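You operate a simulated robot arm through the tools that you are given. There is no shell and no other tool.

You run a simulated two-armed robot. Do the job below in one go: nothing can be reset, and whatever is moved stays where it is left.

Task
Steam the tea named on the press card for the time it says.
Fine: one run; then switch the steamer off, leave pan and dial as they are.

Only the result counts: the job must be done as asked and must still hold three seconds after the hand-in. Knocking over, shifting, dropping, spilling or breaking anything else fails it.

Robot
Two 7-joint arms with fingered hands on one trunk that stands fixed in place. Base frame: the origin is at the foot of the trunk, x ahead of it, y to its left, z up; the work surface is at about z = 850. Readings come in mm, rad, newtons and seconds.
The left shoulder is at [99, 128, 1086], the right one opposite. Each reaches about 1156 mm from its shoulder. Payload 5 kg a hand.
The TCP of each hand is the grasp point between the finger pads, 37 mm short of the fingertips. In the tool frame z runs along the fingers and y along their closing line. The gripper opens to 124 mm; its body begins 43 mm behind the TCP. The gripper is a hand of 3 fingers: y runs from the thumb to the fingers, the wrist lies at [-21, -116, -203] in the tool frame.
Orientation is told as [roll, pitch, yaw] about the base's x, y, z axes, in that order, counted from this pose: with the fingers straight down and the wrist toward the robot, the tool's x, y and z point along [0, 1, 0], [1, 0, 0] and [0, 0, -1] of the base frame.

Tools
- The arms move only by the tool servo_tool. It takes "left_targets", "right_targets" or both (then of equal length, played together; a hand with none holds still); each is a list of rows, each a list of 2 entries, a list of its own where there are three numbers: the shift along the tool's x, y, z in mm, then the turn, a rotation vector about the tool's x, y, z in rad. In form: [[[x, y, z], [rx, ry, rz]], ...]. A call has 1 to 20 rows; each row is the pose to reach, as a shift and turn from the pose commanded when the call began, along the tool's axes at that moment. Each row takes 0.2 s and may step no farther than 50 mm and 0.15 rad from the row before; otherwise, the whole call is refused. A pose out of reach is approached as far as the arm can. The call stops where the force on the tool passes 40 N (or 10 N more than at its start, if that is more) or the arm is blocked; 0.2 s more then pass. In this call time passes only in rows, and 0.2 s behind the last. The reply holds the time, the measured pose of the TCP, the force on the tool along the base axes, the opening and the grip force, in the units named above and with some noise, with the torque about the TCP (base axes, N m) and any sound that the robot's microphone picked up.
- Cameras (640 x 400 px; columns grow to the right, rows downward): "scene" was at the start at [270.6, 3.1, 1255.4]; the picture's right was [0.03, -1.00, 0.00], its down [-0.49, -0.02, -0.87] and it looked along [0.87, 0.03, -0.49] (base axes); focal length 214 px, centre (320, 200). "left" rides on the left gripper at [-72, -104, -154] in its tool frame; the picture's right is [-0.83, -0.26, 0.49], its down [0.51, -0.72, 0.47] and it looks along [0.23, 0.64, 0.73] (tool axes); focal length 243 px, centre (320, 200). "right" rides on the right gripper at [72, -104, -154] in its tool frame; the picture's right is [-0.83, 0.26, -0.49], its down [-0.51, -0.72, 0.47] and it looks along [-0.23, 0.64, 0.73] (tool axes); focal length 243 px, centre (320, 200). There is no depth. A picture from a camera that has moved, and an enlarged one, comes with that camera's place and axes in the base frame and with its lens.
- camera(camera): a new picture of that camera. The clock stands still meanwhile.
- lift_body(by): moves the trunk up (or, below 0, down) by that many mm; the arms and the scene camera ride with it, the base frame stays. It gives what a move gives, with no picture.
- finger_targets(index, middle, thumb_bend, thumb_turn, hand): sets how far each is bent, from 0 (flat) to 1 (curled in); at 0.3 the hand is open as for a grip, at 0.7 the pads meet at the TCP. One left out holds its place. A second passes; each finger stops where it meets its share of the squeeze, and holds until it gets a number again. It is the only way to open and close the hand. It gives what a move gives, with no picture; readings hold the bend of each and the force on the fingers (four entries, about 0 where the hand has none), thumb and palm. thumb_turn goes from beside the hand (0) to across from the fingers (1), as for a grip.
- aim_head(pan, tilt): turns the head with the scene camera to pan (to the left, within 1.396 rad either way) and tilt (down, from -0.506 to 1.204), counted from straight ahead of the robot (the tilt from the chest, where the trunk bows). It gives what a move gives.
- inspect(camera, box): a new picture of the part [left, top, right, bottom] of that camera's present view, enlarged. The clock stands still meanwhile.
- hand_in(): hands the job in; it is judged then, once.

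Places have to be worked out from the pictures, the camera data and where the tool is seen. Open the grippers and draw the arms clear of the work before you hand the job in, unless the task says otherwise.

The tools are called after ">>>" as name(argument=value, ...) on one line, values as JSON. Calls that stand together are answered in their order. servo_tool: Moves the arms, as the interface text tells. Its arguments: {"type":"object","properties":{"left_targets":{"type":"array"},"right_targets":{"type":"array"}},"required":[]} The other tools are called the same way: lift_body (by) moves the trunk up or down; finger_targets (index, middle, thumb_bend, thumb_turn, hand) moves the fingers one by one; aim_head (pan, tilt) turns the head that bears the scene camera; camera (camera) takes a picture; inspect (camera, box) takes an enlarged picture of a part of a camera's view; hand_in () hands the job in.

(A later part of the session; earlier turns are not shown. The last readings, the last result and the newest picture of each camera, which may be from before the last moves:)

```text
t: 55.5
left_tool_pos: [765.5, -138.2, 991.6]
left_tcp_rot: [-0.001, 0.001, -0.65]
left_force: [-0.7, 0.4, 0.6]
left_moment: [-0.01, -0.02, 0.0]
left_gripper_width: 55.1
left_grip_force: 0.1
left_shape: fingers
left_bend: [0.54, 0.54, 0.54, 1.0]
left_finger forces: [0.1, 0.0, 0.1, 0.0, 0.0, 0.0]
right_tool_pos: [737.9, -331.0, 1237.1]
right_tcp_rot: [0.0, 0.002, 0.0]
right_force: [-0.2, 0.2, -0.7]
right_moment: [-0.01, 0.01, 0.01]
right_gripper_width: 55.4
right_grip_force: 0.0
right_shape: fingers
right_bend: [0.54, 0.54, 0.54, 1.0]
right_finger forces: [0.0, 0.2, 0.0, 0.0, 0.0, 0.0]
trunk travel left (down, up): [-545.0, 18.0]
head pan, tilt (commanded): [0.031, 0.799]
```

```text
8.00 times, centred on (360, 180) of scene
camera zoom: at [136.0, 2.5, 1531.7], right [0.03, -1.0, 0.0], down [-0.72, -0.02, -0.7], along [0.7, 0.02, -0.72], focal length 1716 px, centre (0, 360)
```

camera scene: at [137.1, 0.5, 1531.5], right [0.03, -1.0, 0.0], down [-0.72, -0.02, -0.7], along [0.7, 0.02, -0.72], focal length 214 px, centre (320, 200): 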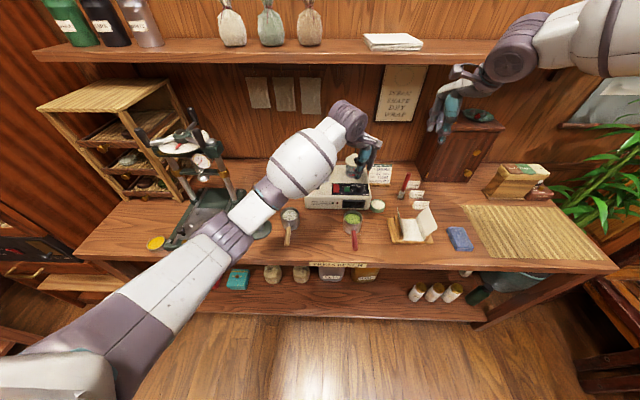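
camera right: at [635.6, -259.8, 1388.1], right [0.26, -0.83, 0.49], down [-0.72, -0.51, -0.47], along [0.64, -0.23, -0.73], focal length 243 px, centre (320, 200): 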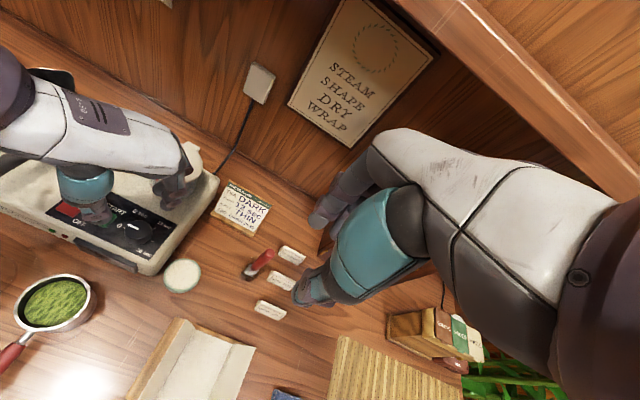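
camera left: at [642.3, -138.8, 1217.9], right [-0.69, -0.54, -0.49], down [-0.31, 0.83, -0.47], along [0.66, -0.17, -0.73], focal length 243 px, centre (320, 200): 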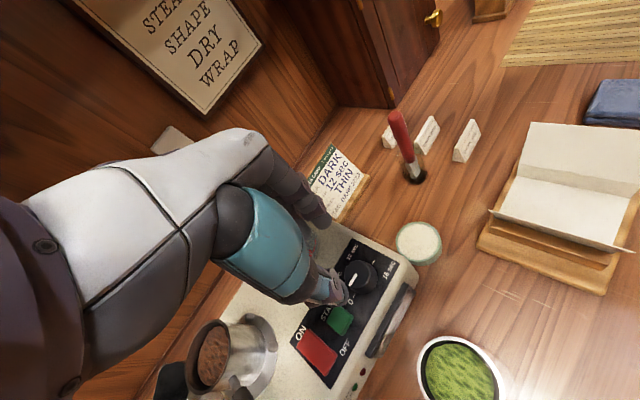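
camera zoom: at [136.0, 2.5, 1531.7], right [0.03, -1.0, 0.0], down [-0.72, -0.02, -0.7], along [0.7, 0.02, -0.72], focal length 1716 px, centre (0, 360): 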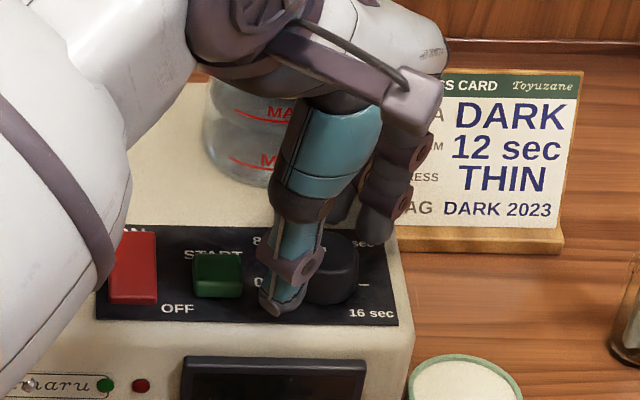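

There's no contact yet and the knob lies between thumb and fingers. I'll close gradually on it.

>>> finger_targets(hand="left", index=0.6, middle=0.6, thumb_bend=0.6)

>>> inspect(camera="right", box=[60, 150, 220, 270])

>>> inspect(camera="scene", box=[335, 155, 385, 205])

```text
t: 56.5
left_tool_pos: [766.6, -137.4, 992.3]
left_tcp_rot: [0.0, -0.001, -0.653]
left_force: [-0.8, -0.2, 0.2]
left_moment: [0.01, -0.01, 0.0]
left_gripper_width: 37.6
left_grip_force: 0.2
left_shape: fingers
left_bend: [0.6, 0.6, 0.6, 1.0]
left_finger forces: [0.1, 0.0, 0.1, 0.0, 0.4, 0.0]
right_tool_pos: [736.5, -330.4, 1237.0]
right_tcp_rot: [-0.001, 0.001, 0.001]
right_force: [0.0, 0.7, -0.8]
right_moment: [0.0, -0.03, -0.02]
right_gripper_width: 55.5
right_grip_force: 0.1
right_shape: fingers
right_bend: [0.54, 0.54, 0.54, 1.0]
right_finger forces: [0.0, 0.0, 0.0, 0.0, 0.1, 0.0]
trunk travel left (down, up): [-545.0, 18.0]
head pan, tilt (commanded): [0.031, 0.799]
```

```text
3.33 times, centred on (140, 210) of right
camera zoom: at [634.4, -257.6, 1389.6], right [0.26, -0.83, 0.49], down [-0.72, -0.51, -0.47], along [0.64, -0.23, -0.73], focal length 809 px, centre (920, 167)
```

zoom: 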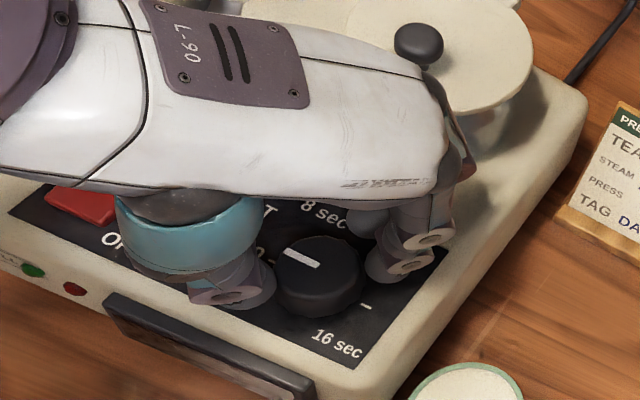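

```text
8.00 times, centred on (360, 180) of scene
camera zoom: at [135.9, 2.8, 1531.7], right [0.03, -1.0, 0.0], down [-0.72, -0.02, -0.7], along [0.7, 0.02, -0.72], focal length 1716 px, centre (0, 360)
```

zoom: 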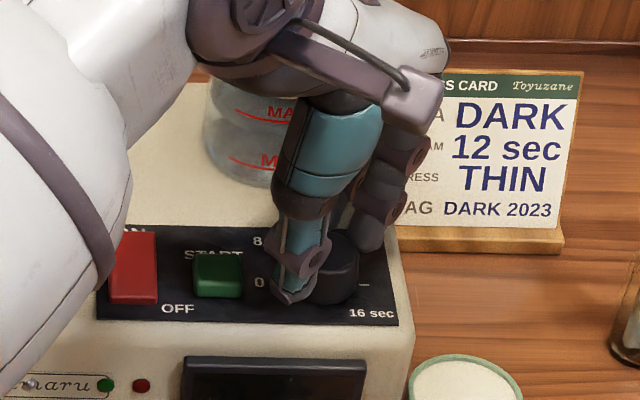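

The thumb is just touching. I'll close further for a firm hold on the knob.

>>> finger_targets(hand="left", index=0.7, middle=0.7, thumb_bend=0.66)

>>> inspect(camera="right", box=[60, 150, 220, 270])

>>> inspect(camera="scene", box=[335, 155, 385, 205])

```text
t: 57.5
left_tool_pos: [766.5, -138.4, 991.2]
left_tcp_rot: [-0.001, 0.0, -0.652]
left_force: [4.2, -2.4, -0.2]
left_moment: [-0.09, -0.11, 0.03]
left_gripper_width: 31.6
left_grip_force: 8.5
left_shape: fingers
left_bend: [0.63, 0.68, 0.62, 1.0]
left_finger forces: [7.0, 3.5, 0.1, 0.0, 6.4, 0.1]
right_tool_pos: [737.1, -331.5, 1237.7]
right_tcp_rot: [0.001, 0.001, 0.0]
right_force: [-0.3, -0.3, 0.0]
right_moment: [-0.02, 0.0, -0.01]
right_gripper_width: 55.5
right_grip_force: 0.0
right_shape: fingers
right_bend: [0.54, 0.54, 0.54, 1.0]
right_finger forces: [0.0, 0.1, 0.0, 0.0, 0.0, 0.0]
trunk travel left (down, up): [-545.0, 18.0]
head pan, tilt (commanded): [0.031, 0.799]
```

```text
3.33 times, centred on (140, 210) of right
camera zoom: at [635.0, -258.0, 1389.3], right [0.26, -0.83, 0.49], down [-0.72, -0.51, -0.47], along [0.64, -0.23, -0.73], focal length 809 px, centre (920, 167)
```

zoom: 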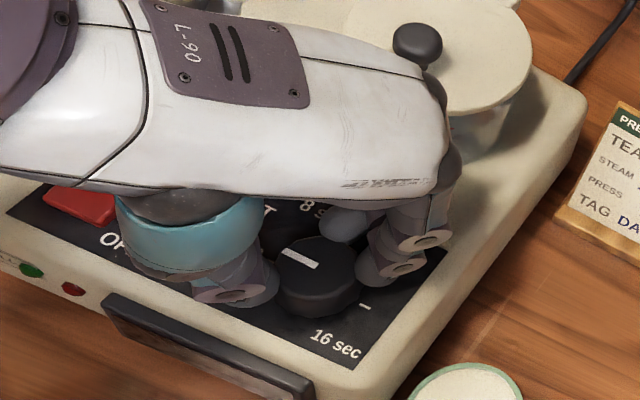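

```text
8.00 times, centred on (360, 180) of scene
camera zoom: at [136.5, 2.4, 1531.7], right [0.03, -1.0, 0.0], down [-0.72, -0.02, -0.7], along [0.7, 0.02, -0.72], focal length 1716 px, centre (0, 360)
```

zoom: 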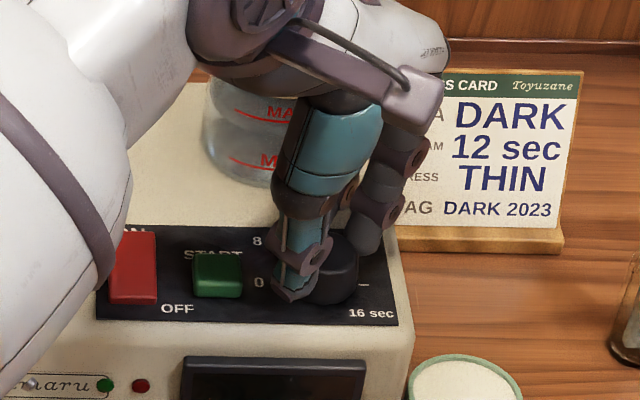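

The grip on the knob is firm (7, 3.5 and 6.4 N). I'll turn clockwise 0.35 rad to begin with, and check that the pointer follows.

>>> servo_tool(left_targets=[[[0, 0, 0], [0, 0, 0.08]], [[0, 0, 0], [0, 0, 0.17]], [[0, 0, 0], [0, 0, 0.26]], [[0, 0, 0], [0, 0, 0.35]]])

>>> inspect(camera="right", box=[60, 150, 220, 270])

>>> inspect(camera="scene", box=[335, 155, 385, 205])

```text
t: 58.5
left_tool_pos: [767.6, -138.8, 992.2]
left_tcp_rot: [-0.002, 0.0, -1.004]
left_force: [2.4, -4.8, 0.2]
left_moment: [-0.17, -0.12, 0.02]
left_gripper_width: 31.6
left_grip_force: 8.7
left_shape: fingers
left_bend: [0.63, 0.68, 0.62, 1.0]
left_finger forces: [7.9, 3.5, 0.1, 0.1, 5.8, 0.0]
right_tool_pos: [738.1, -331.2, 1236.4]
right_tcp_rot: [-0.001, -0.001, -0.001]
right_force: [-0.4, 0.3, 0.2]
right_moment: [-0.01, -0.01, 0.02]
right_gripper_width: 55.5
right_grip_force: 0.1
right_shape: fingers
right_bend: [0.54, 0.54, 0.54, 1.0]
right_finger forces: [0.0, 0.1, 0.0, 0.0, 0.0, 0.0]
trunk travel left (down, up): [-545.0, 18.0]
head pan, tilt (commanded): [0.031, 0.799]
```

```text
3.33 times, centred on (140, 210) of right
camera zoom: at [634.9, -258.5, 1389.2], right [0.26, -0.83, 0.49], down [-0.72, -0.51, -0.47], along [0.64, -0.23, -0.73], focal length 809 px, centre (920, 167)
```

zoom: 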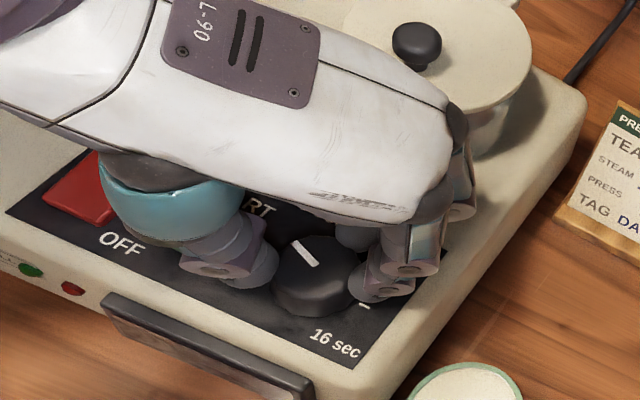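

```text
8.00 times, centred on (360, 180) of scene
camera zoom: at [136.4, 1.9, 1531.7], right [0.03, -1.0, 0.0], down [-0.72, -0.02, -0.7], along [0.7, 0.02, -0.72], focal length 1716 px, centre (0, 360)
```

zoom: 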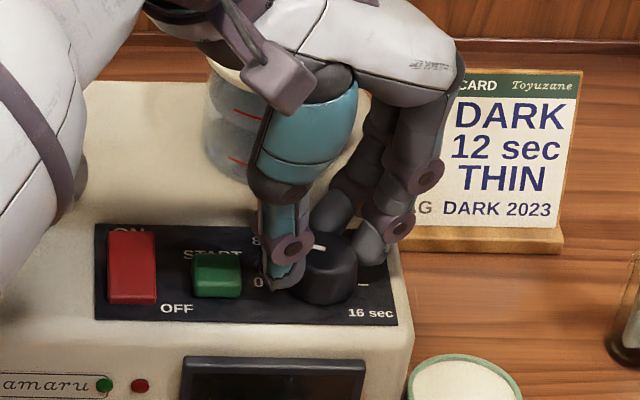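

The pointer follows the turn and the steamer stays put. I'll continue to about 1.0 rad in this grip.

>>> servo_tool(left_targets=[[[0, 0, 0], [0, 0, 0.09]], [[0, 0, 0], [0, 0, 0.18]], [[0, 0, 0], [0, 0, 0.27]], [[0, 0, 0], [0, 0, 0.36]]])

>>> inspect(camera="right", box=[60, 150, 220, 270])

>>> inspect(camera="scene", box=[335, 155, 385, 205])

```text
t: 59.5
left_tool_pos: [766.3, -138.8, 991.7]
left_tcp_rot: [-0.003, -0.001, -1.364]
left_force: [2.5, -6.7, 2.0]
left_moment: [-0.22, -0.09, 0.01]
left_gripper_width: 31.5
left_grip_force: 9.6
left_shape: fingers
left_bend: [0.63, 0.68, 0.62, 1.0]
left_finger forces: [8.2, 5.0, 0.0, 0.1, 5.7, 0.1]
right_tool_pos: [738.6, -331.0, 1237.9]
right_tcp_rot: [0.003, 0.001, 0.0]
right_force: [-0.1, 0.2, 0.5]
right_moment: [0.01, 0.01, 0.01]
right_gripper_width: 55.6
right_grip_force: 0.0
right_shape: fingers
right_bend: [0.54, 0.54, 0.54, 1.0]
right_finger forces: [0.1, 0.0, 0.0, 0.0, 0.0, 0.0]
trunk travel left (down, up): [-545.0, 18.0]
head pan, tilt (commanded): [0.031, 0.799]
```

```text
3.33 times, centred on (140, 210) of right
camera zoom: at [634.8, -258.6, 1389.3], right [0.26, -0.83, 0.49], down [-0.72, -0.51, -0.47], along [0.64, -0.23, -0.73], focal length 809 px, centre (920, 167)
```

zoom: 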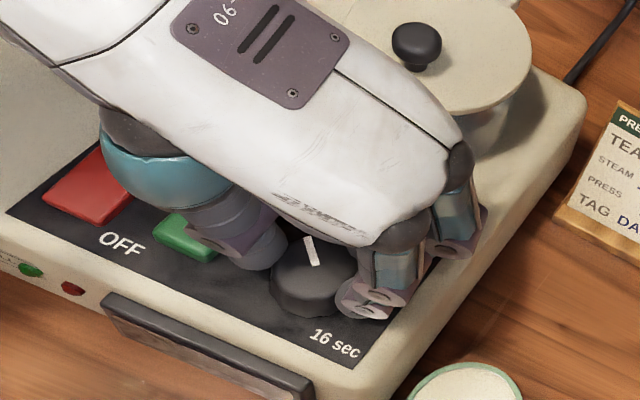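

```text
8.00 times, centred on (360, 180) of scene
camera zoom: at [136.3, 1.7, 1531.7], right [0.03, -1.0, 0.0], down [-0.72, -0.02, -0.7], along [0.7, 0.02, -0.72], focal length 1716 px, centre (0, 360)
```

zoom: 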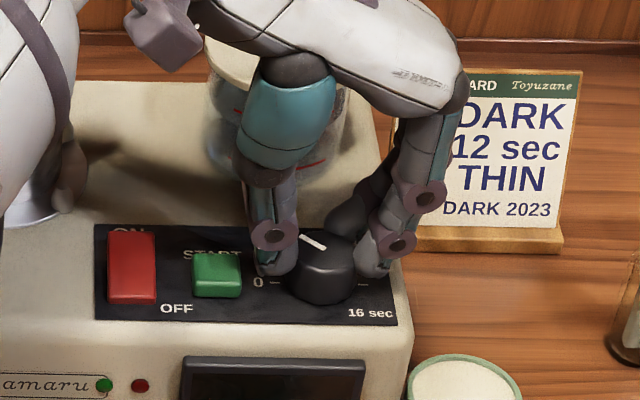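

The pointer is turning steadily (about 41° so far). I'll check the whole scene to make sure the forearm stays clear of the pan before continuing.

>>> camera(camera="scene")

>>> inspect(camera="scene", box=[280, 120, 380, 220])

>>> camera(camera="right")

```text
taken
camera scene: at [136.3, 1.7, 1531.7], right [0.03, -1.0, 0.0], down [-0.72, -0.02, -0.7], along [0.7, 0.02, -0.72], focal length 214 px, centre (320, 200)
```

scene: 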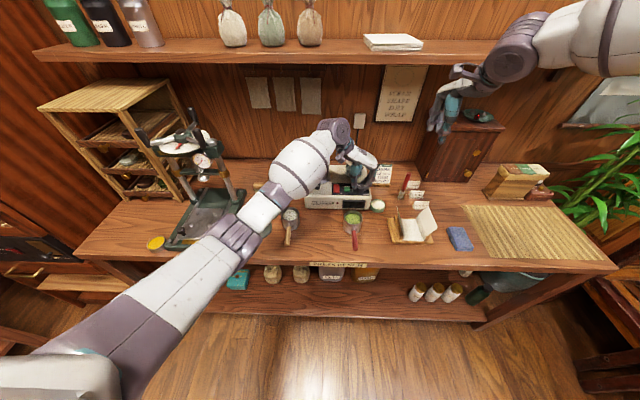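

```text
4.00 times, centred on (330, 170) of scene
camera zoom: at [136.3, 1.7, 1531.7], right [0.03, -1.0, 0.0], down [-0.72, -0.02, -0.7], along [0.7, 0.02, -0.72], focal length 858 px, centre (280, 320)
```

zoom: 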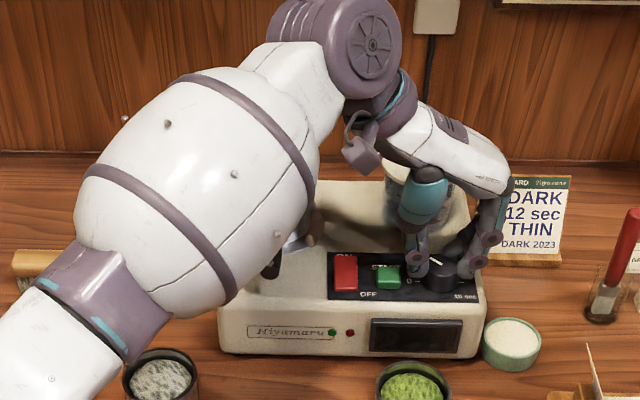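

```text
taken
camera right: at [634.8, -258.6, 1389.3], right [0.26, -0.83, 0.49], down [-0.72, -0.51, -0.47], along [0.64, -0.23, -0.73], focal length 243 px, centre (320, 200)
```

right: 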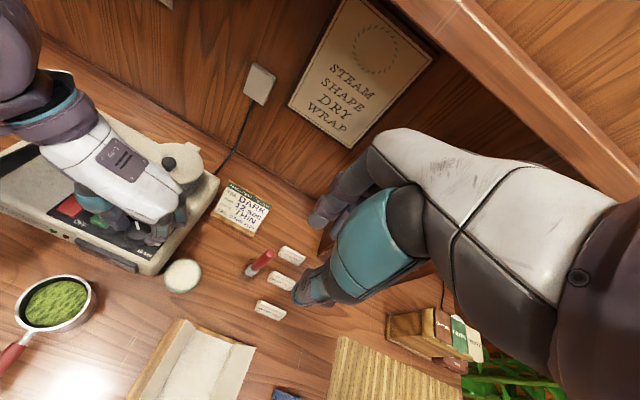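

The forearm shell is around [610, 60, 1170], well clear of the pan. I'll finish this turn to about yaw −1.68.

>>> servo_tool(left_targets=[[[0, 0, 0], [0, 0, 0.08]], [[0, 0, 0], [0, 0, 0.16]], [[0, 0, 0], [0, 0, 0.24]], [[0, 0, 0], [0, 0, 0.32]]])

>>> inspect(camera="right", box=[60, 150, 220, 270])

>>> inspect(camera="scene", box=[335, 155, 385, 205])

```text
t: 60.5
left_tool_pos: [767.7, -138.9, 992.5]
left_tcp_rot: [-0.002, -0.001, -1.685]
left_force: [0.0, -7.6, 1.8]
left_moment: [-0.28, 0.01, -0.01]
left_gripper_width: 31.2
left_grip_force: 9.4
left_shape: fingers
left_bend: [0.63, 0.67, 0.62, 1.0]
left_finger forces: [9.0, 5.3, 0.1, 0.0, 5.3, 0.0]
right_tool_pos: [738.1, -332.5, 1237.6]
right_tcp_rot: [0.002, 0.003, 0.001]
right_force: [0.2, 0.2, 1.0]
right_moment: [0.02, -0.04, -0.04]
right_gripper_width: 55.8
right_grip_force: 0.0
right_shape: fingers
right_bend: [0.54, 0.54, 0.54, 1.0]
right_finger forces: [0.0, 0.0, 0.0, 0.1, 0.0, 0.0]
trunk travel left (down, up): [-545.0, 18.0]
head pan, tilt (commanded): [0.031, 0.799]
```

```text
3.33 times, centred on (140, 210) of right
camera zoom: at [634.3, -258.9, 1389.5], right [0.26, -0.83, 0.49], down [-0.72, -0.51, -0.47], along [0.64, -0.23, -0.73], focal length 809 px, centre (920, 167)
```

zoom: 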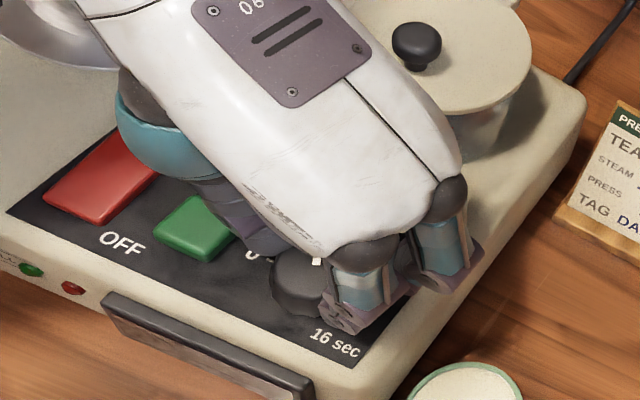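

```text
8.00 times, centred on (360, 180) of scene
camera zoom: at [135.8, 1.4, 1531.8], right [0.03, -1.0, 0.0], down [-0.72, -0.02, -0.7], along [0.7, 0.02, -0.72], focal length 1716 px, centre (0, 360)
```

zoom: 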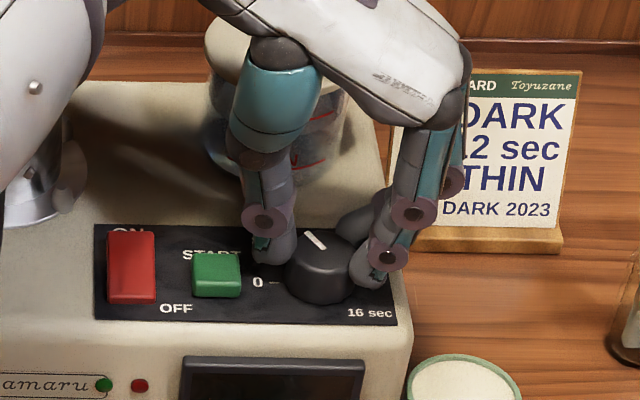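

About 1.03 rad done, with the pointer now near 8 sec. I'll open a little, rise off the knob and swing the hand back for the second half.

>>> finger_targets(hand="left", index=0.57, middle=0.57, thumb_bend=0.58)

>>> servo_tool(left_targets=[[[0, 0, -8], [0, 0, 0]], [[0, 0, -20], [0, 0, 0]], [[0, 0, -38], [0, 0, 0]], [[0, 0, -45], [0, 0, 0]]])

>>> inspect(camera="scene", box=[335, 155, 385, 205])

>>> inspect(camera="right", box=[60, 150, 220, 270])

```text
t: 61.5
left_tool_pos: [766.1, -137.1, 993.0]
left_tcp_rot: [0.0, 0.0, -1.683]
left_force: [0.3, -0.2, -0.2]
left_moment: [-0.01, -0.01, 0.01]
left_gripper_width: 46.7
left_grip_force: 0.1
left_shape: fingers
left_bend: [0.56, 0.56, 0.57, 1.0]
left_finger forces: [0.0, 0.0, 0.0, 0.1, 0.0, 0.0]
right_tool_pos: [737.7, -329.7, 1237.0]
right_tcp_rot: [0.001, 0.001, 0.0]
right_force: [0.3, -0.1, -0.7]
right_moment: [-0.01, 0.01, -0.02]
right_gripper_width: 55.5
right_grip_force: 0.0
right_shape: fingers
right_bend: [0.54, 0.54, 0.54, 1.0]
right_finger forces: [0.1, 0.0, 0.0, 0.0, 0.0, 0.0]
trunk travel left (down, up): [-545.0, 18.0]
head pan, tilt (commanded): [0.031, 0.799]
```

```text
t: 62.5
left_tool_pos: [766.2, -138.5, 1037.8]
left_tcp_rot: [0.0, 0.001, -1.681]
left_force: [-0.9, 0.1, -0.4]
left_moment: [0.02, -0.01, 0.0]
left_gripper_width: 47.1
left_grip_force: 0.1
left_shape: fingers
left_bend: [0.56, 0.56, 0.57, 1.0]
left_finger forces: [0.0, 0.1, 0.1, 0.0, 0.1, 0.0]
right_tool_pos: [737.0, -329.5, 1237.8]
right_tcp_rot: [-0.001, 0.001, 0.0]
right_force: [0.0, -0.4, 1.4]
right_moment: [-0.02, -0.03, -0.01]
right_gripper_width: 55.3
right_grip_force: 0.1
right_shape: fingers
right_bend: [0.54, 0.54, 0.54, 1.0]
right_finger forces: [0.0, 0.1, 0.0, 0.1, 0.0, 0.0]
trunk travel left (down, up): [-545.0, 18.0]
head pan, tilt (commanded): [0.031, 0.799]
```

```text
8.00 times, centred on (360, 180) of scene
camera zoom: at [135.8, 2.8, 1531.8], right [0.03, -1.0, 0.0], down [-0.72, -0.02, -0.7], along [0.7, 0.02, -0.72], focal length 1716 px, centre (0, 360)
```

zoom: 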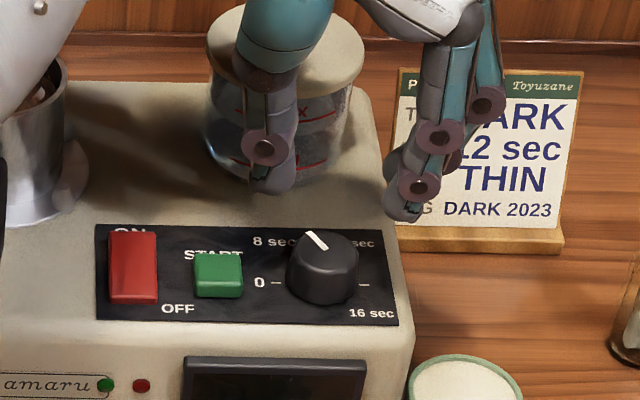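

```text
3.33 times, centred on (140, 210) of right
camera zoom: at [634.3, -257.6, 1389.6], right [0.26, -0.83, 0.49], down [-0.72, -0.51, -0.47], along [0.64, -0.23, -0.73], focal length 809 px, centre (920, 167)
```

zoom: 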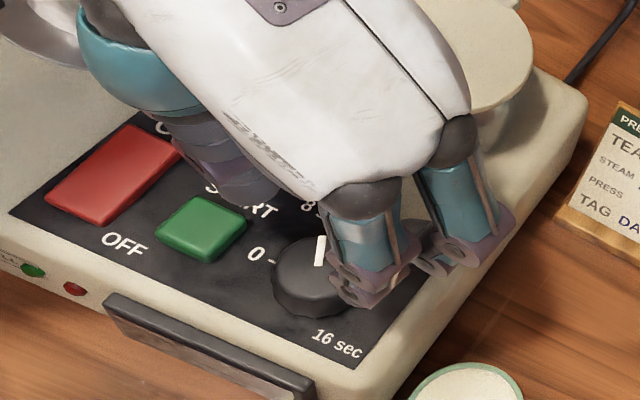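

The pointer now rests at 8 sec. I'll swing the hand back to yaw −0.65 above the knob.

>>> servo_tool(left_targets=[[[0, 0, 0], [0, 0, -0.13]], [[0, 0, 0], [0, 0, -0.26]], [[0, 0, 0], [0, 0, -0.39]], [[0, 0, 0], [0, 0, -0.52]], [[0, 0, 0], [0, 0, -0.65]], [[0, 0, 0], [0, 0, -0.78]], [[0, 0, 0], [0, 0, -0.91]], [[0, 0, 0], [0, 0, -1.03]], [[0, 0, 0], [0, 0, -1.03]]])

>>> inspect(camera="right", box=[60, 150, 220, 270])

>>> inspect(camera="scene", box=[335, 155, 385, 205])

```text
t: 64.5
left_tool_pos: [766.0, -137.5, 1037.2]
left_tcp_rot: [-0.001, 0.0, -0.651]
left_force: [0.7, -0.5, -0.2]
left_moment: [0.02, 0.03, -0.04]
left_gripper_width: 46.9
left_grip_force: 0.0
left_shape: fingers
left_bend: [0.56, 0.56, 0.57, 1.0]
left_finger forces: [0.0, 0.1, 0.0, 0.1, 0.0, 0.0]
right_tool_pos: [738.2, -330.5, 1237.4]
right_tcp_rot: [0.0, 0.0, -0.001]
right_force: [-0.4, 0.2, -0.3]
right_moment: [-0.02, 0.03, -0.05]
right_gripper_width: 55.3
right_grip_force: 0.1
right_shape: fingers
right_bend: [0.54, 0.54, 0.54, 1.0]
right_finger forces: [0.0, 0.0, 0.1, 0.0, 0.0, 0.0]
trunk travel left (down, up): [-545.0, 18.0]
head pan, tilt (commanded): [0.031, 0.799]
```

```text
3.33 times, centred on (140, 210) of right
camera zoom: at [634.6, -257.5, 1389.6], right [0.26, -0.83, 0.49], down [-0.72, -0.51, -0.47], along [0.64, -0.23, -0.73], focal length 809 px, centre (920, 167)
```

zoom: 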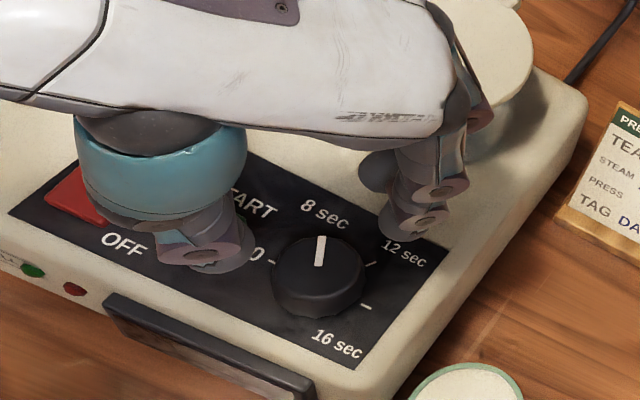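

```text
8.00 times, centred on (360, 180) of scene
camera zoom: at [136.0, 2.9, 1531.7], right [0.03, -1.0, 0.0], down [-0.72, -0.02, -0.7], along [0.7, 0.02, -0.72], focal length 1716 px, centre (0, 360)
```

zoom: 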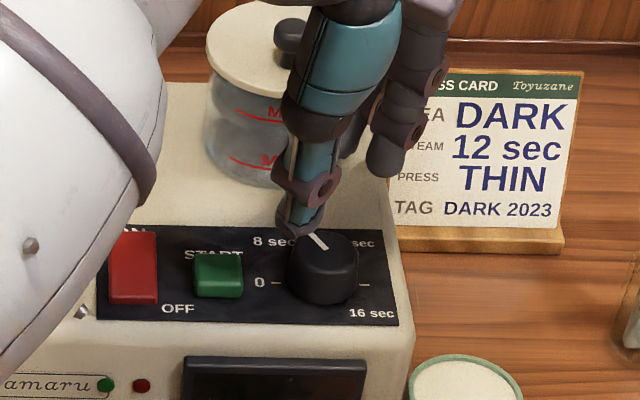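

The pointer is clearly at 8 sec. I'll lower again around the knob and grip.

>>> servo_tool(left_targets=[[[0, 0, 12], [0, 0, 0]], [[0, 0, 25], [0, 0, 0]], [[0, 0, 37], [0, 0, 0]], [[0, 0, 45], [0, 0, 0]]])

>>> finger_targets(hand="left", index=0.7, middle=0.7, thumb_bend=0.66)

>>> inspect(camera="right", box=[60, 150, 220, 270])

```text
t: 65.5
left_tool_pos: [767.1, -137.4, 991.4]
left_tcp_rot: [-0.002, 0.0, -0.652]
left_force: [-0.4, -0.4, 0.2]
left_moment: [-0.04, 0.01, -0.02]
left_gripper_width: 46.9
left_grip_force: 0.1
left_shape: fingers
left_bend: [0.56, 0.56, 0.57, 1.0]
left_finger forces: [0.0, 0.0, 0.0, 0.0, 0.0, 0.0]
right_tool_pos: [737.5, -331.4, 1236.3]
right_tcp_rot: [-0.002, -0.001, 0.0]
right_force: [-0.3, 0.9, -0.3]
right_moment: [-0.01, -0.02, 0.0]
right_gripper_width: 55.5
right_grip_force: 0.1
right_shape: fingers
right_bend: [0.54, 0.54, 0.54, 1.0]
right_finger forces: [0.1, 0.1, 0.1, 0.0, 0.0, 0.1]
trunk travel left (down, up): [-545.0, 18.0]
head pan, tilt (commanded): [0.031, 0.799]
```

```text
t: 66.5
left_tool_pos: [766.5, -138.6, 992.9]
left_tcp_rot: [-0.002, -0.001, -0.652]
left_force: [4.1, -3.8, -2.2]
left_moment: [-0.06, -0.14, 0.01]
left_gripper_width: 31.9
left_grip_force: 8.3
left_shape: fingers
left_bend: [0.63, 0.67, 0.62, 1.0]
left_finger forces: [7.4, 3.7, 0.0, 0.0, 6.2, 0.0]
right_tool_pos: [738.5, -330.5, 1236.7]
right_tcp_rot: [0.0, 0.002, 0.0]
right_force: [0.4, 0.1, -0.1]
right_moment: [-0.02, -0.03, 0.0]
right_gripper_width: 55.3
right_grip_force: 0.0
right_shape: fingers
right_bend: [0.54, 0.54, 0.54, 1.0]
right_finger forces: [0.1, 0.0, 0.1, 0.0, 0.0, 0.1]
trunk travel left (down, up): [-545.0, 18.0]
head pan, tilt (commanded): [0.031, 0.799]
```

```text
3.33 times, centred on (140, 210) of right
camera zoom: at [635.2, -258.0, 1389.2], right [0.26, -0.83, 0.49], down [-0.72, -0.51, -0.47], along [0.64, -0.23, -0.73], focal length 809 px, centre (920, 167)
```

zoom: 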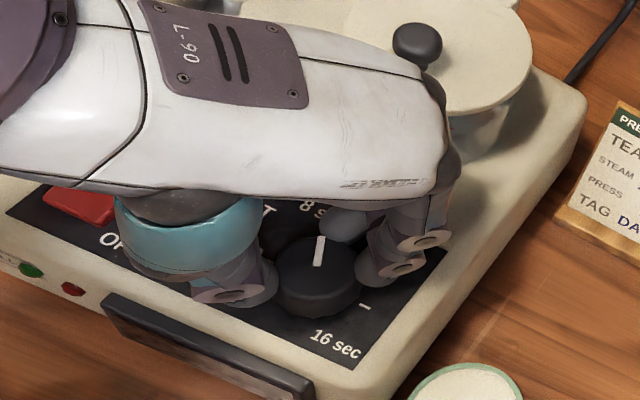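

The grip is the same as before. I'll turn it another 1.05 rad clockwise toward 12 sec.

>>> servo_tool(left_targets=[[[0, 0, 0], [0, 0, 0.08]], [[0, 0, 0], [0, 0, 0.17]], [[0, 0, 0], [0, 0, 0.26]], [[0, 0, 0], [0, 0, 0.35]], [[0, 0, 0], [0, 0, 0.44]], [[0, 0, 0], [0, 0, 0.53]], [[0, 0, 0], [0, 0, 0.62]], [[0, 0, 0], [0, 0, 0.71]], [[0, 0, 0], [0, 0, 0.8]], [[0, 0, 0], [0, 0, 0.89]], [[0, 0, 0], [0, 0, 0.98]], [[0, 0, 0], [0, 0, 1.05]]])

>>> inspect(camera="scene", box=[335, 155, 385, 205])

>>> inspect(camera="right", box=[60, 150, 220, 270])

```text
t: 69.0
left_tool_pos: [765.9, -138.3, 991.8]
left_tcp_rot: [-0.001, 0.002, -1.703]
left_force: [0.4, -9.7, -0.3]
left_moment: [-0.27, -0.04, 0.03]
left_gripper_width: 31.9
left_grip_force: 9.4
left_shape: fingers
left_bend: [0.63, 0.67, 0.62, 1.0]
left_finger forces: [9.2, 5.2, 0.0, 0.0, 4.8, 0.0]
right_tool_pos: [737.7, -331.9, 1238.0]
right_tcp_rot: [0.002, 0.003, 0.001]
right_force: [-0.1, 0.2, -0.6]
right_moment: [0.01, 0.01, -0.01]
right_gripper_width: 55.4
right_grip_force: 0.0
right_shape: fingers
right_bend: [0.54, 0.54, 0.54, 1.0]
right_finger forces: [0.1, 0.0, 0.1, 0.1, 0.0, 0.1]
trunk travel left (down, up): [-545.0, 18.0]
head pan, tilt (commanded): [0.031, 0.799]
```

```text
8.00 times, centred on (360, 180) of scene
camera zoom: at [136.3, 1.0, 1531.7], right [0.03, -1.0, 0.0], down [-0.72, -0.02, -0.7], along [0.7, 0.02, -0.72], focal length 1716 px, centre (0, 360)
```

zoom: 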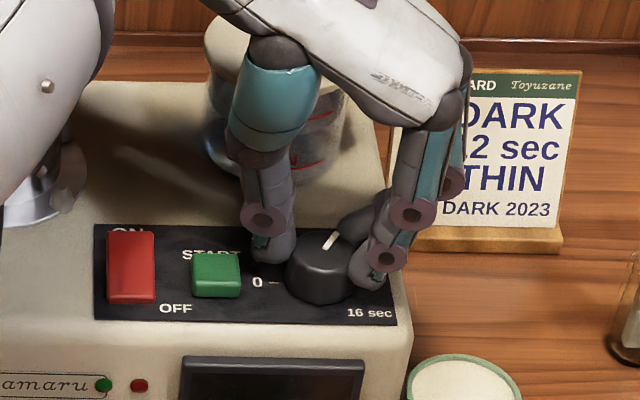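

```text
3.33 times, centred on (140, 210) of right
camera zoom: at [634.8, -259.2, 1389.2], right [0.26, -0.83, 0.49], down [-0.72, -0.51, -0.47], along [0.64, -0.23, -0.73], focal length 809 px, centre (920, 167)
```

zoom: 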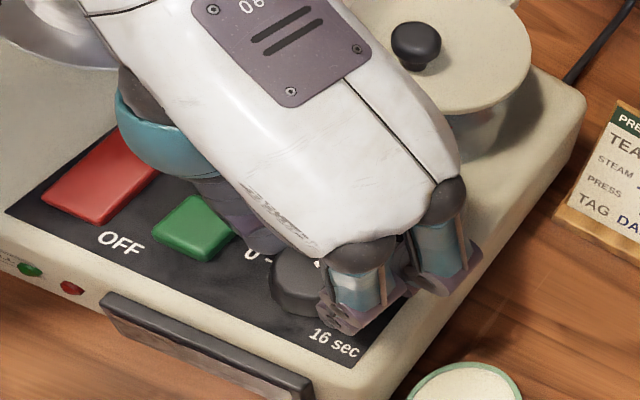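

The pointer now leans right, mirroring its place at 8 sec, so it should be at 12. I'll release, rise and check.

>>> finger_targets(hand="left", index=0.57, middle=0.57, thumb_bend=0.58)

>>> servo_tool(left_targets=[[[0, 0, -8], [0, 0, 0]], [[0, 0, -20], [0, 0, 0]], [[0, 0, -40], [0, 0, 0]], [[0, 0, -65], [0, 0, 0]]])

>>> inspect(camera="scene", box=[335, 155, 385, 205])

>>> inspect(camera="right", box=[60, 150, 220, 270])

```text
t: 70.0
left_tool_pos: [767.4, -138.0, 992.2]
left_tcp_rot: [0.0, -0.002, -1.703]
left_force: [0.1, -0.1, 0.3]
left_moment: [-0.02, 0.02, 0.0]
left_gripper_width: 46.6
left_grip_force: 0.0
left_shape: fingers
left_bend: [0.56, 0.56, 0.57, 1.0]
left_finger forces: [0.0, 0.0, 0.0, 0.0, 0.0, 0.1]
right_tool_pos: [738.2, -329.5, 1238.2]
right_tcp_rot: [0.001, 0.002, 0.0]
right_force: [0.0, 0.2, 0.2]
right_moment: [0.0, 0.01, -0.02]
right_gripper_width: 55.5
right_grip_force: 0.0
right_shape: fingers
right_bend: [0.54, 0.54, 0.54, 1.0]
right_finger forces: [0.0, 0.0, 0.0, 0.1, 0.0, 0.1]
trunk travel left (down, up): [-545.0, 18.0]
head pan, tilt (commanded): [0.031, 0.799]
```

```text
t: 71.0
left_tool_pos: [766.2, -137.7, 1058.3]
left_tcp_rot: [0.001, -0.002, -1.7]
left_force: [-0.5, 0.1, -0.4]
left_moment: [0.0, 0.02, -0.04]
left_gripper_width: 46.7
left_grip_force: 0.1
left_shape: fingers
left_bend: [0.56, 0.56, 0.57, 1.0]
left_finger forces: [0.0, 0.0, 0.0, 0.0, 0.0, 0.0]
right_tool_pos: [736.7, -331.4, 1238.2]
right_tcp_rot: [0.001, 0.001, 0.0]
right_force: [0.5, 0.8, -0.3]
right_moment: [0.0, -0.04, -0.01]
right_gripper_width: 55.7
right_grip_force: 0.1
right_shape: fingers
right_bend: [0.54, 0.54, 0.54, 1.0]
right_finger forces: [0.0, 0.1, 0.1, 0.0, 0.0, 0.1]
trunk travel left (down, up): [-545.0, 18.0]
head pan, tilt (commanded): [0.031, 0.799]
```

```text
8.00 times, centred on (360, 180) of scene
camera zoom: at [135.2, 2.7, 1531.9], right [0.03, -1.0, 0.0], down [-0.72, -0.02, -0.7], along [0.7, 0.02, -0.72], focal length 1716 px, centre (0, 360)
```

zoom: 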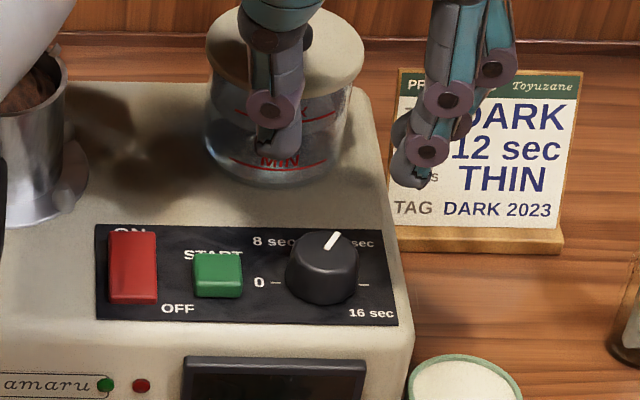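

```text
3.33 times, centred on (140, 210) of right
camera zoom: at [633.8, -257.6, 1390.3], right [0.26, -0.83, 0.49], down [-0.72, -0.51, -0.47], along [0.64, -0.23, -0.73], focal length 809 px, centre (920, 167)
```

zoom: 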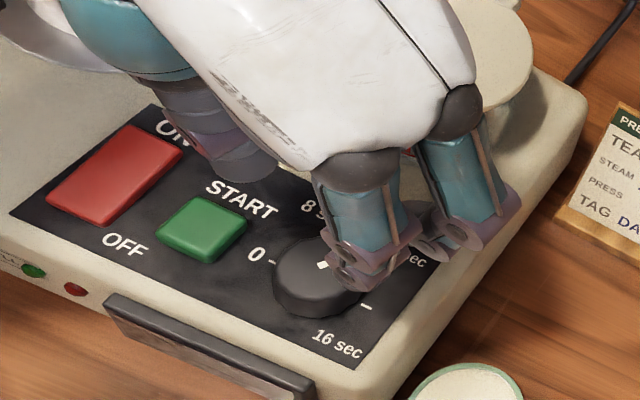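

The pointer looks set at 12 sec. I'll take the left hand away along the way it came, then verify with a clear view.

>>> servo_tool(left_targets=[[[-10, -15, -15], [0, 0, -0.123]], [[-24, -36, -25], [0, 0, -0.246]], [[-38, -58, -33], [0, 0, -0.369]], [[-53, -80, -41], [0, 0, -0.492]], [[-68, -103, -49], [0, 0, -0.615]], [[-83, -126, -56], [0, 0, -0.738]], [[-96.7, -146.8, -62], [0, 0, -0.86]]])

>>> inspect(camera="right", box=[20, 130, 220, 280])

>>> camera(camera="scene")

```text
t: 72.7
left_tool_pos: [688.6, 21.1, 1120.5]
left_tcp_rot: [-0.002, -0.002, -0.839]
left_force: [-1.7, -0.2, 0.5]
left_moment: [-0.04, -0.02, -0.01]
left_gripper_width: 47.2
left_grip_force: 0.2
left_shape: fingers
left_bend: [0.56, 0.56, 0.57, 1.0]
left_finger forces: [0.0, 0.0, 0.0, 0.0, 0.0, 0.1]
right_tool_pos: [737.9, -330.2, 1238.3]
right_tcp_rot: [0.0, 0.001, 0.0]
right_force: [0.1, 0.5, -0.3]
right_moment: [0.0, -0.03, -0.03]
right_gripper_width: 55.6
right_grip_force: 0.1
right_shape: fingers
right_bend: [0.54, 0.54, 0.54, 1.0]
right_finger forces: [0.1, 0.0, 0.1, 0.0, 0.0, 0.0]
trunk travel left (down, up): [-545.0, 18.0]
head pan, tilt (commanded): [0.031, 0.799]
```

```text
2.67 times, centred on (120, 205) of right
camera zoom: at [633.6, -256.7, 1390.3], right [0.26, -0.83, 0.49], down [-0.72, -0.51, -0.47], along [0.64, -0.23, -0.73], focal length 647 px, centre (853, 187)
```

zoom: 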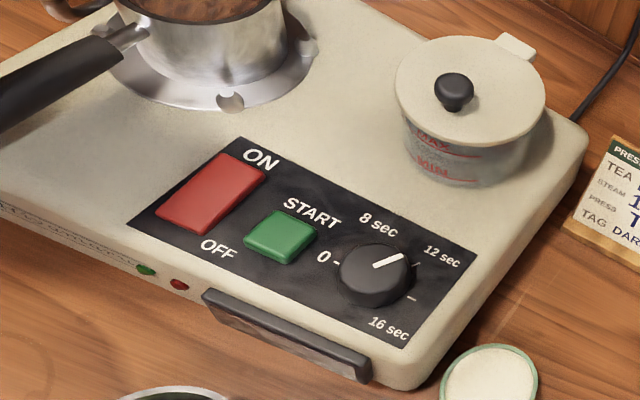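

```text
taken
camera scene: at [135.0, 3.8, 1531.9], right [0.03, -1.0, 0.0], down [-0.72, -0.02, -0.7], along [0.7, 0.02, -0.72], focal length 214 px, centre (320, 200)
```

scene: 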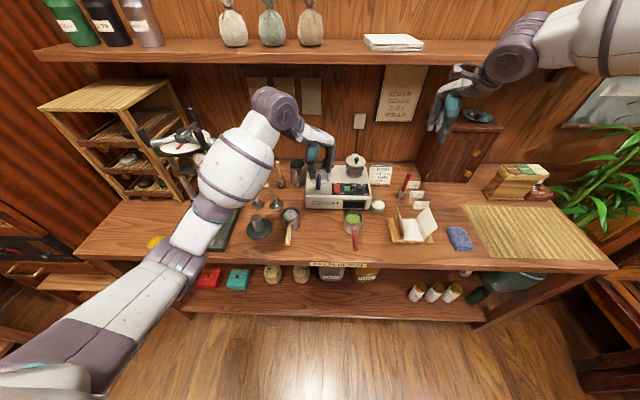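

The dial pointer appears lined up with the 12 sec mark. I'll zoom in to be sure.

>>> inspect(camera="right", box=[115, 190, 185, 260])

>>> inspect(camera="scene", box=[335, 170, 385, 205])

```text
5.71 times, centred on (150, 225) of right
camera zoom: at [633.6, -256.7, 1390.3], right [0.26, -0.83, 0.49], down [-0.72, -0.51, -0.47], along [0.64, -0.23, -0.73], focal length 1386 px, centre (1291, 57)
```

zoom: 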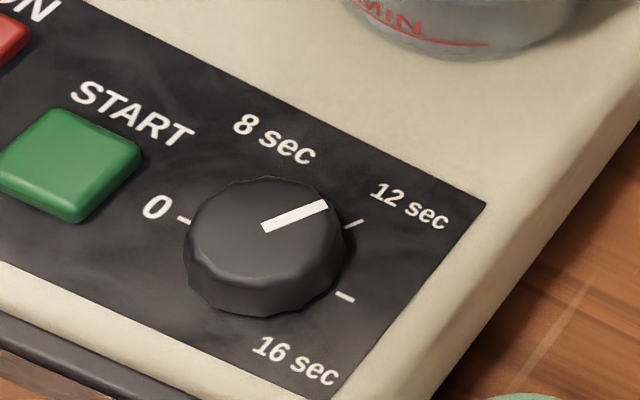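

```text
11.43 times, centred on (360, 188) of scene
camera zoom: at [135.0, 3.8, 1531.9], right [0.03, -1.0, 0.0], down [-0.72, -0.02, -0.7], along [0.7, 0.02, -0.72], focal length 2451 px, centre (-137, 343)
```

zoom: 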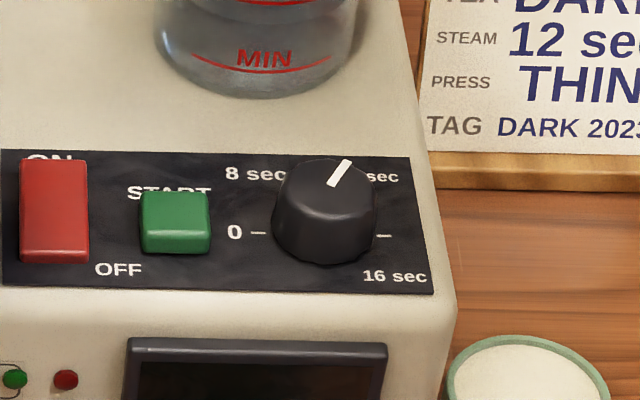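

The pointer's measured angle is 119.7°, exactly on 12 sec. I'll park the left hand, then shape the right hand into a single-finger poker to look at its geometry.

>>> servo_tool(left_targets=[[[9, -30.4, -21.7], [0, 0, 0.049]], [[17.8, -61, -43.4], [0, 0, 0.098]], [[26.7, -91.3, -65], [0, 0, 0.147]], [[35.6, -121.8, -86.8], [0, 0, 0.197]], [[44.5, -152.2, -108.5], [0, 0, 0.246]]])

>>> finger_targets(hand="right", index=0.4, middle=1.0, thumb_bend=1.0, thumb_turn=1.0)

>>> camera(camera="right")

>>> inspect(camera="scene", box=[410, 20, 550, 150])

```text
t: 73.8
left_tool_pos: [620.3, 166.2, 1228.5]
left_tcp_rot: [0.0, -0.003, -1.088]
left_force: [-0.1, -1.0, 0.5]
left_moment: [-0.03, -0.04, 0.02]
left_gripper_width: 47.1
left_grip_force: 0.0
left_shape: fingers
left_bend: [0.56, 0.56, 0.57, 1.0]
left_finger forces: [0.0, 0.0, 0.0, 0.0, 0.1, 0.0]
right_tool_pos: [736.8, -328.3, 1239.6]
right_tcp_rot: [-0.001, 0.001, -0.001]
right_force: [0.7, -0.3, 0.3]
right_moment: [-0.07, 0.02, -0.01]
right_gripper_width: 55.6
right_grip_force: 0.1
right_shape: fingers
right_bend: [0.54, 0.54, 0.54, 1.0]
right_finger forces: [0.1, 0.0, 0.0, 0.0, 0.0, 0.0]
trunk travel left (down, up): [-545.0, 18.0]
head pan, tilt (commanded): [0.031, 0.799]
```

```text
t: 74.8
left_tool_pos: [621.1, 164.1, 1226.7]
left_tcp_rot: [0.0, -0.001, -1.088]
left_force: [0.7, -0.4, 0.2]
left_moment: [0.0, 0.02, 0.03]
left_gripper_width: 47.1
left_grip_force: 0.0
left_shape: fingers
left_bend: [0.56, 0.56, 0.57, 1.0]
left_finger forces: [0.1, 0.1, 0.1, 0.0, 0.0, 0.0]
right_tool_pos: [736.8, -330.4, 1236.6]
right_tcp_rot: [0.0, 0.002, 0.001]
right_force: [0.3, 0.1, -0.9]
right_moment: [0.01, -0.03, 0.0]
right_gripper_width: 29.2
right_grip_force: 0.1
right_shape: fingers
right_bend: [0.37, 1.0, 0.95, 1.0]
right_finger forces: [0.0, 0.1, 0.0, 0.0, 0.0, 0.0]
trunk travel left (down, up): [-545.0, 18.0]
head pan, tilt (commanded): [0.031, 0.799]
```

```text
taken
camera right: at [634.7, -257.6, 1389.4], right [0.26, -0.83, 0.49], down [-0.72, -0.51, -0.47], along [0.64, -0.23, -0.73], focal length 243 px, centre (320, 200)
```

right: 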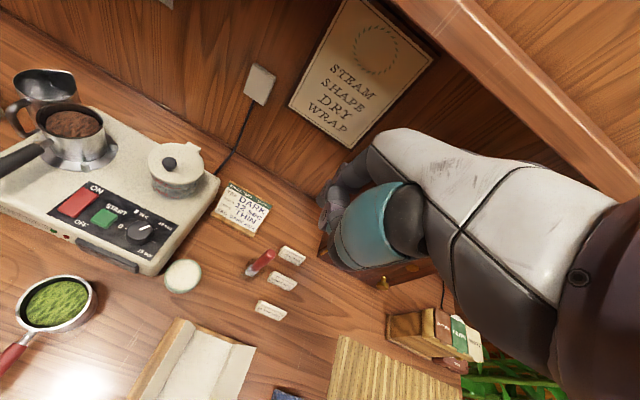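

```text
3.08 times, centred on (480, 85) of scene
camera zoom: at [136.2, 2.8, 1531.7], right [0.03, -1.0, 0.0], down [-0.72, -0.02, -0.7], along [0.7, 0.02, -0.72], focal length 660 px, centre (-172, 554)
```

zoom: 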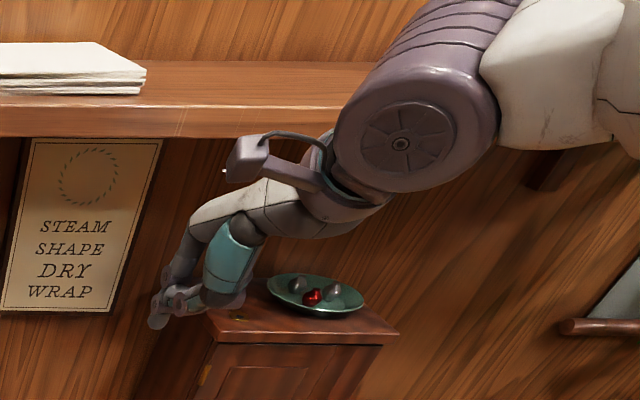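

I need a closer look at the extended finger to know where its tip is.

>>> inspect(camera="scene", box=[430, 60, 480, 100])

>>> inspect(camera="right", box=[290, 140, 440, 300])

>>> inspect(camera="left", box=[0, 0, 640, 400])

```text
10.00 times, centred on (455, 80) of scene
camera zoom: at [136.2, 2.8, 1531.7], right [0.03, -1.0, 0.0], down [-0.72, -0.02, -0.7], along [0.7, 0.02, -0.72], focal length 2145 px, centre (-1030, 1400)
```

zoom: 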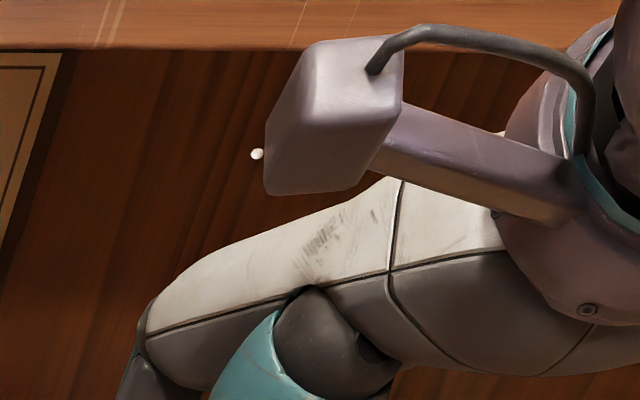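

```text
2.50 times, centred on (365, 220) of right
camera zoom: at [634.7, -257.6, 1389.4], right [0.26, -0.83, 0.49], down [-0.72, -0.51, -0.47], along [0.64, -0.23, -0.73], focal length 606 px, centre (208, 150)
```

zoom: 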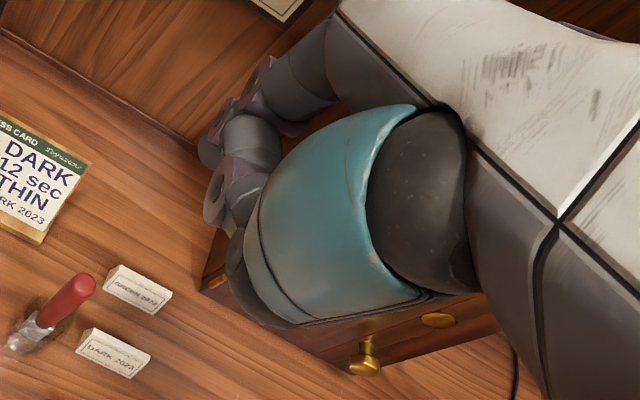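

```text
1.00 times, centred on (320, 200) of left (not enlarged: the box is as wide or as high as the picture)
camera zoom: at [510.1, 223.3, 1380.3], right [-0.86, -0.15, -0.49], down [0.11, 0.87, -0.47], along [0.5, -0.46, -0.73], focal length 243 px, centre (320, 200)
```

zoom: 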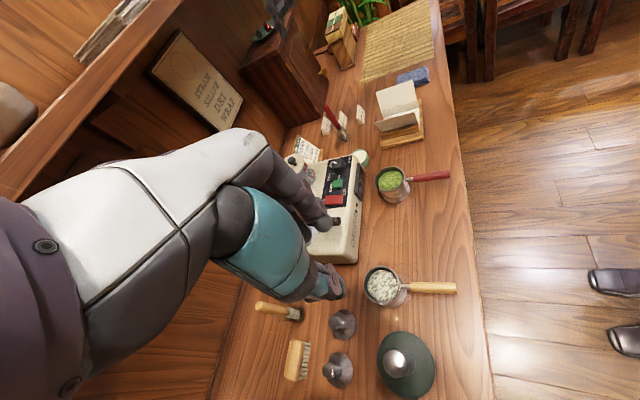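

I'll zoom in on the right hand's fingers in the scene view at the correct spot.

>>> inspect(camera="scene", box=[410, 85, 460, 130])

```text
8.89 times, centred on (435, 108) of scene
camera zoom: at [136.2, 2.8, 1531.7], right [0.03, -1.0, 0.0], down [-0.72, -0.02, -0.7], along [0.7, 0.02, -0.72], focal length 1906 px, centre (-702, 1022)
```

zoom: 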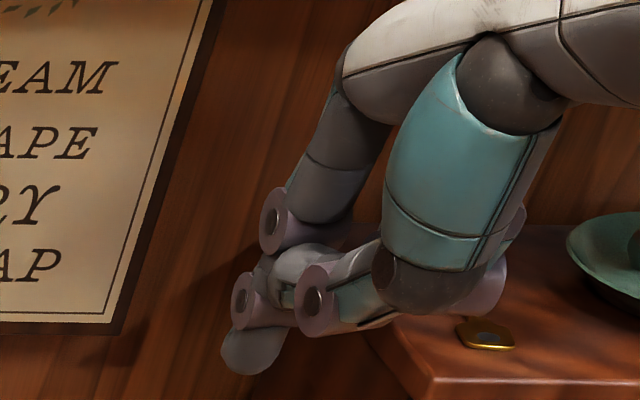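

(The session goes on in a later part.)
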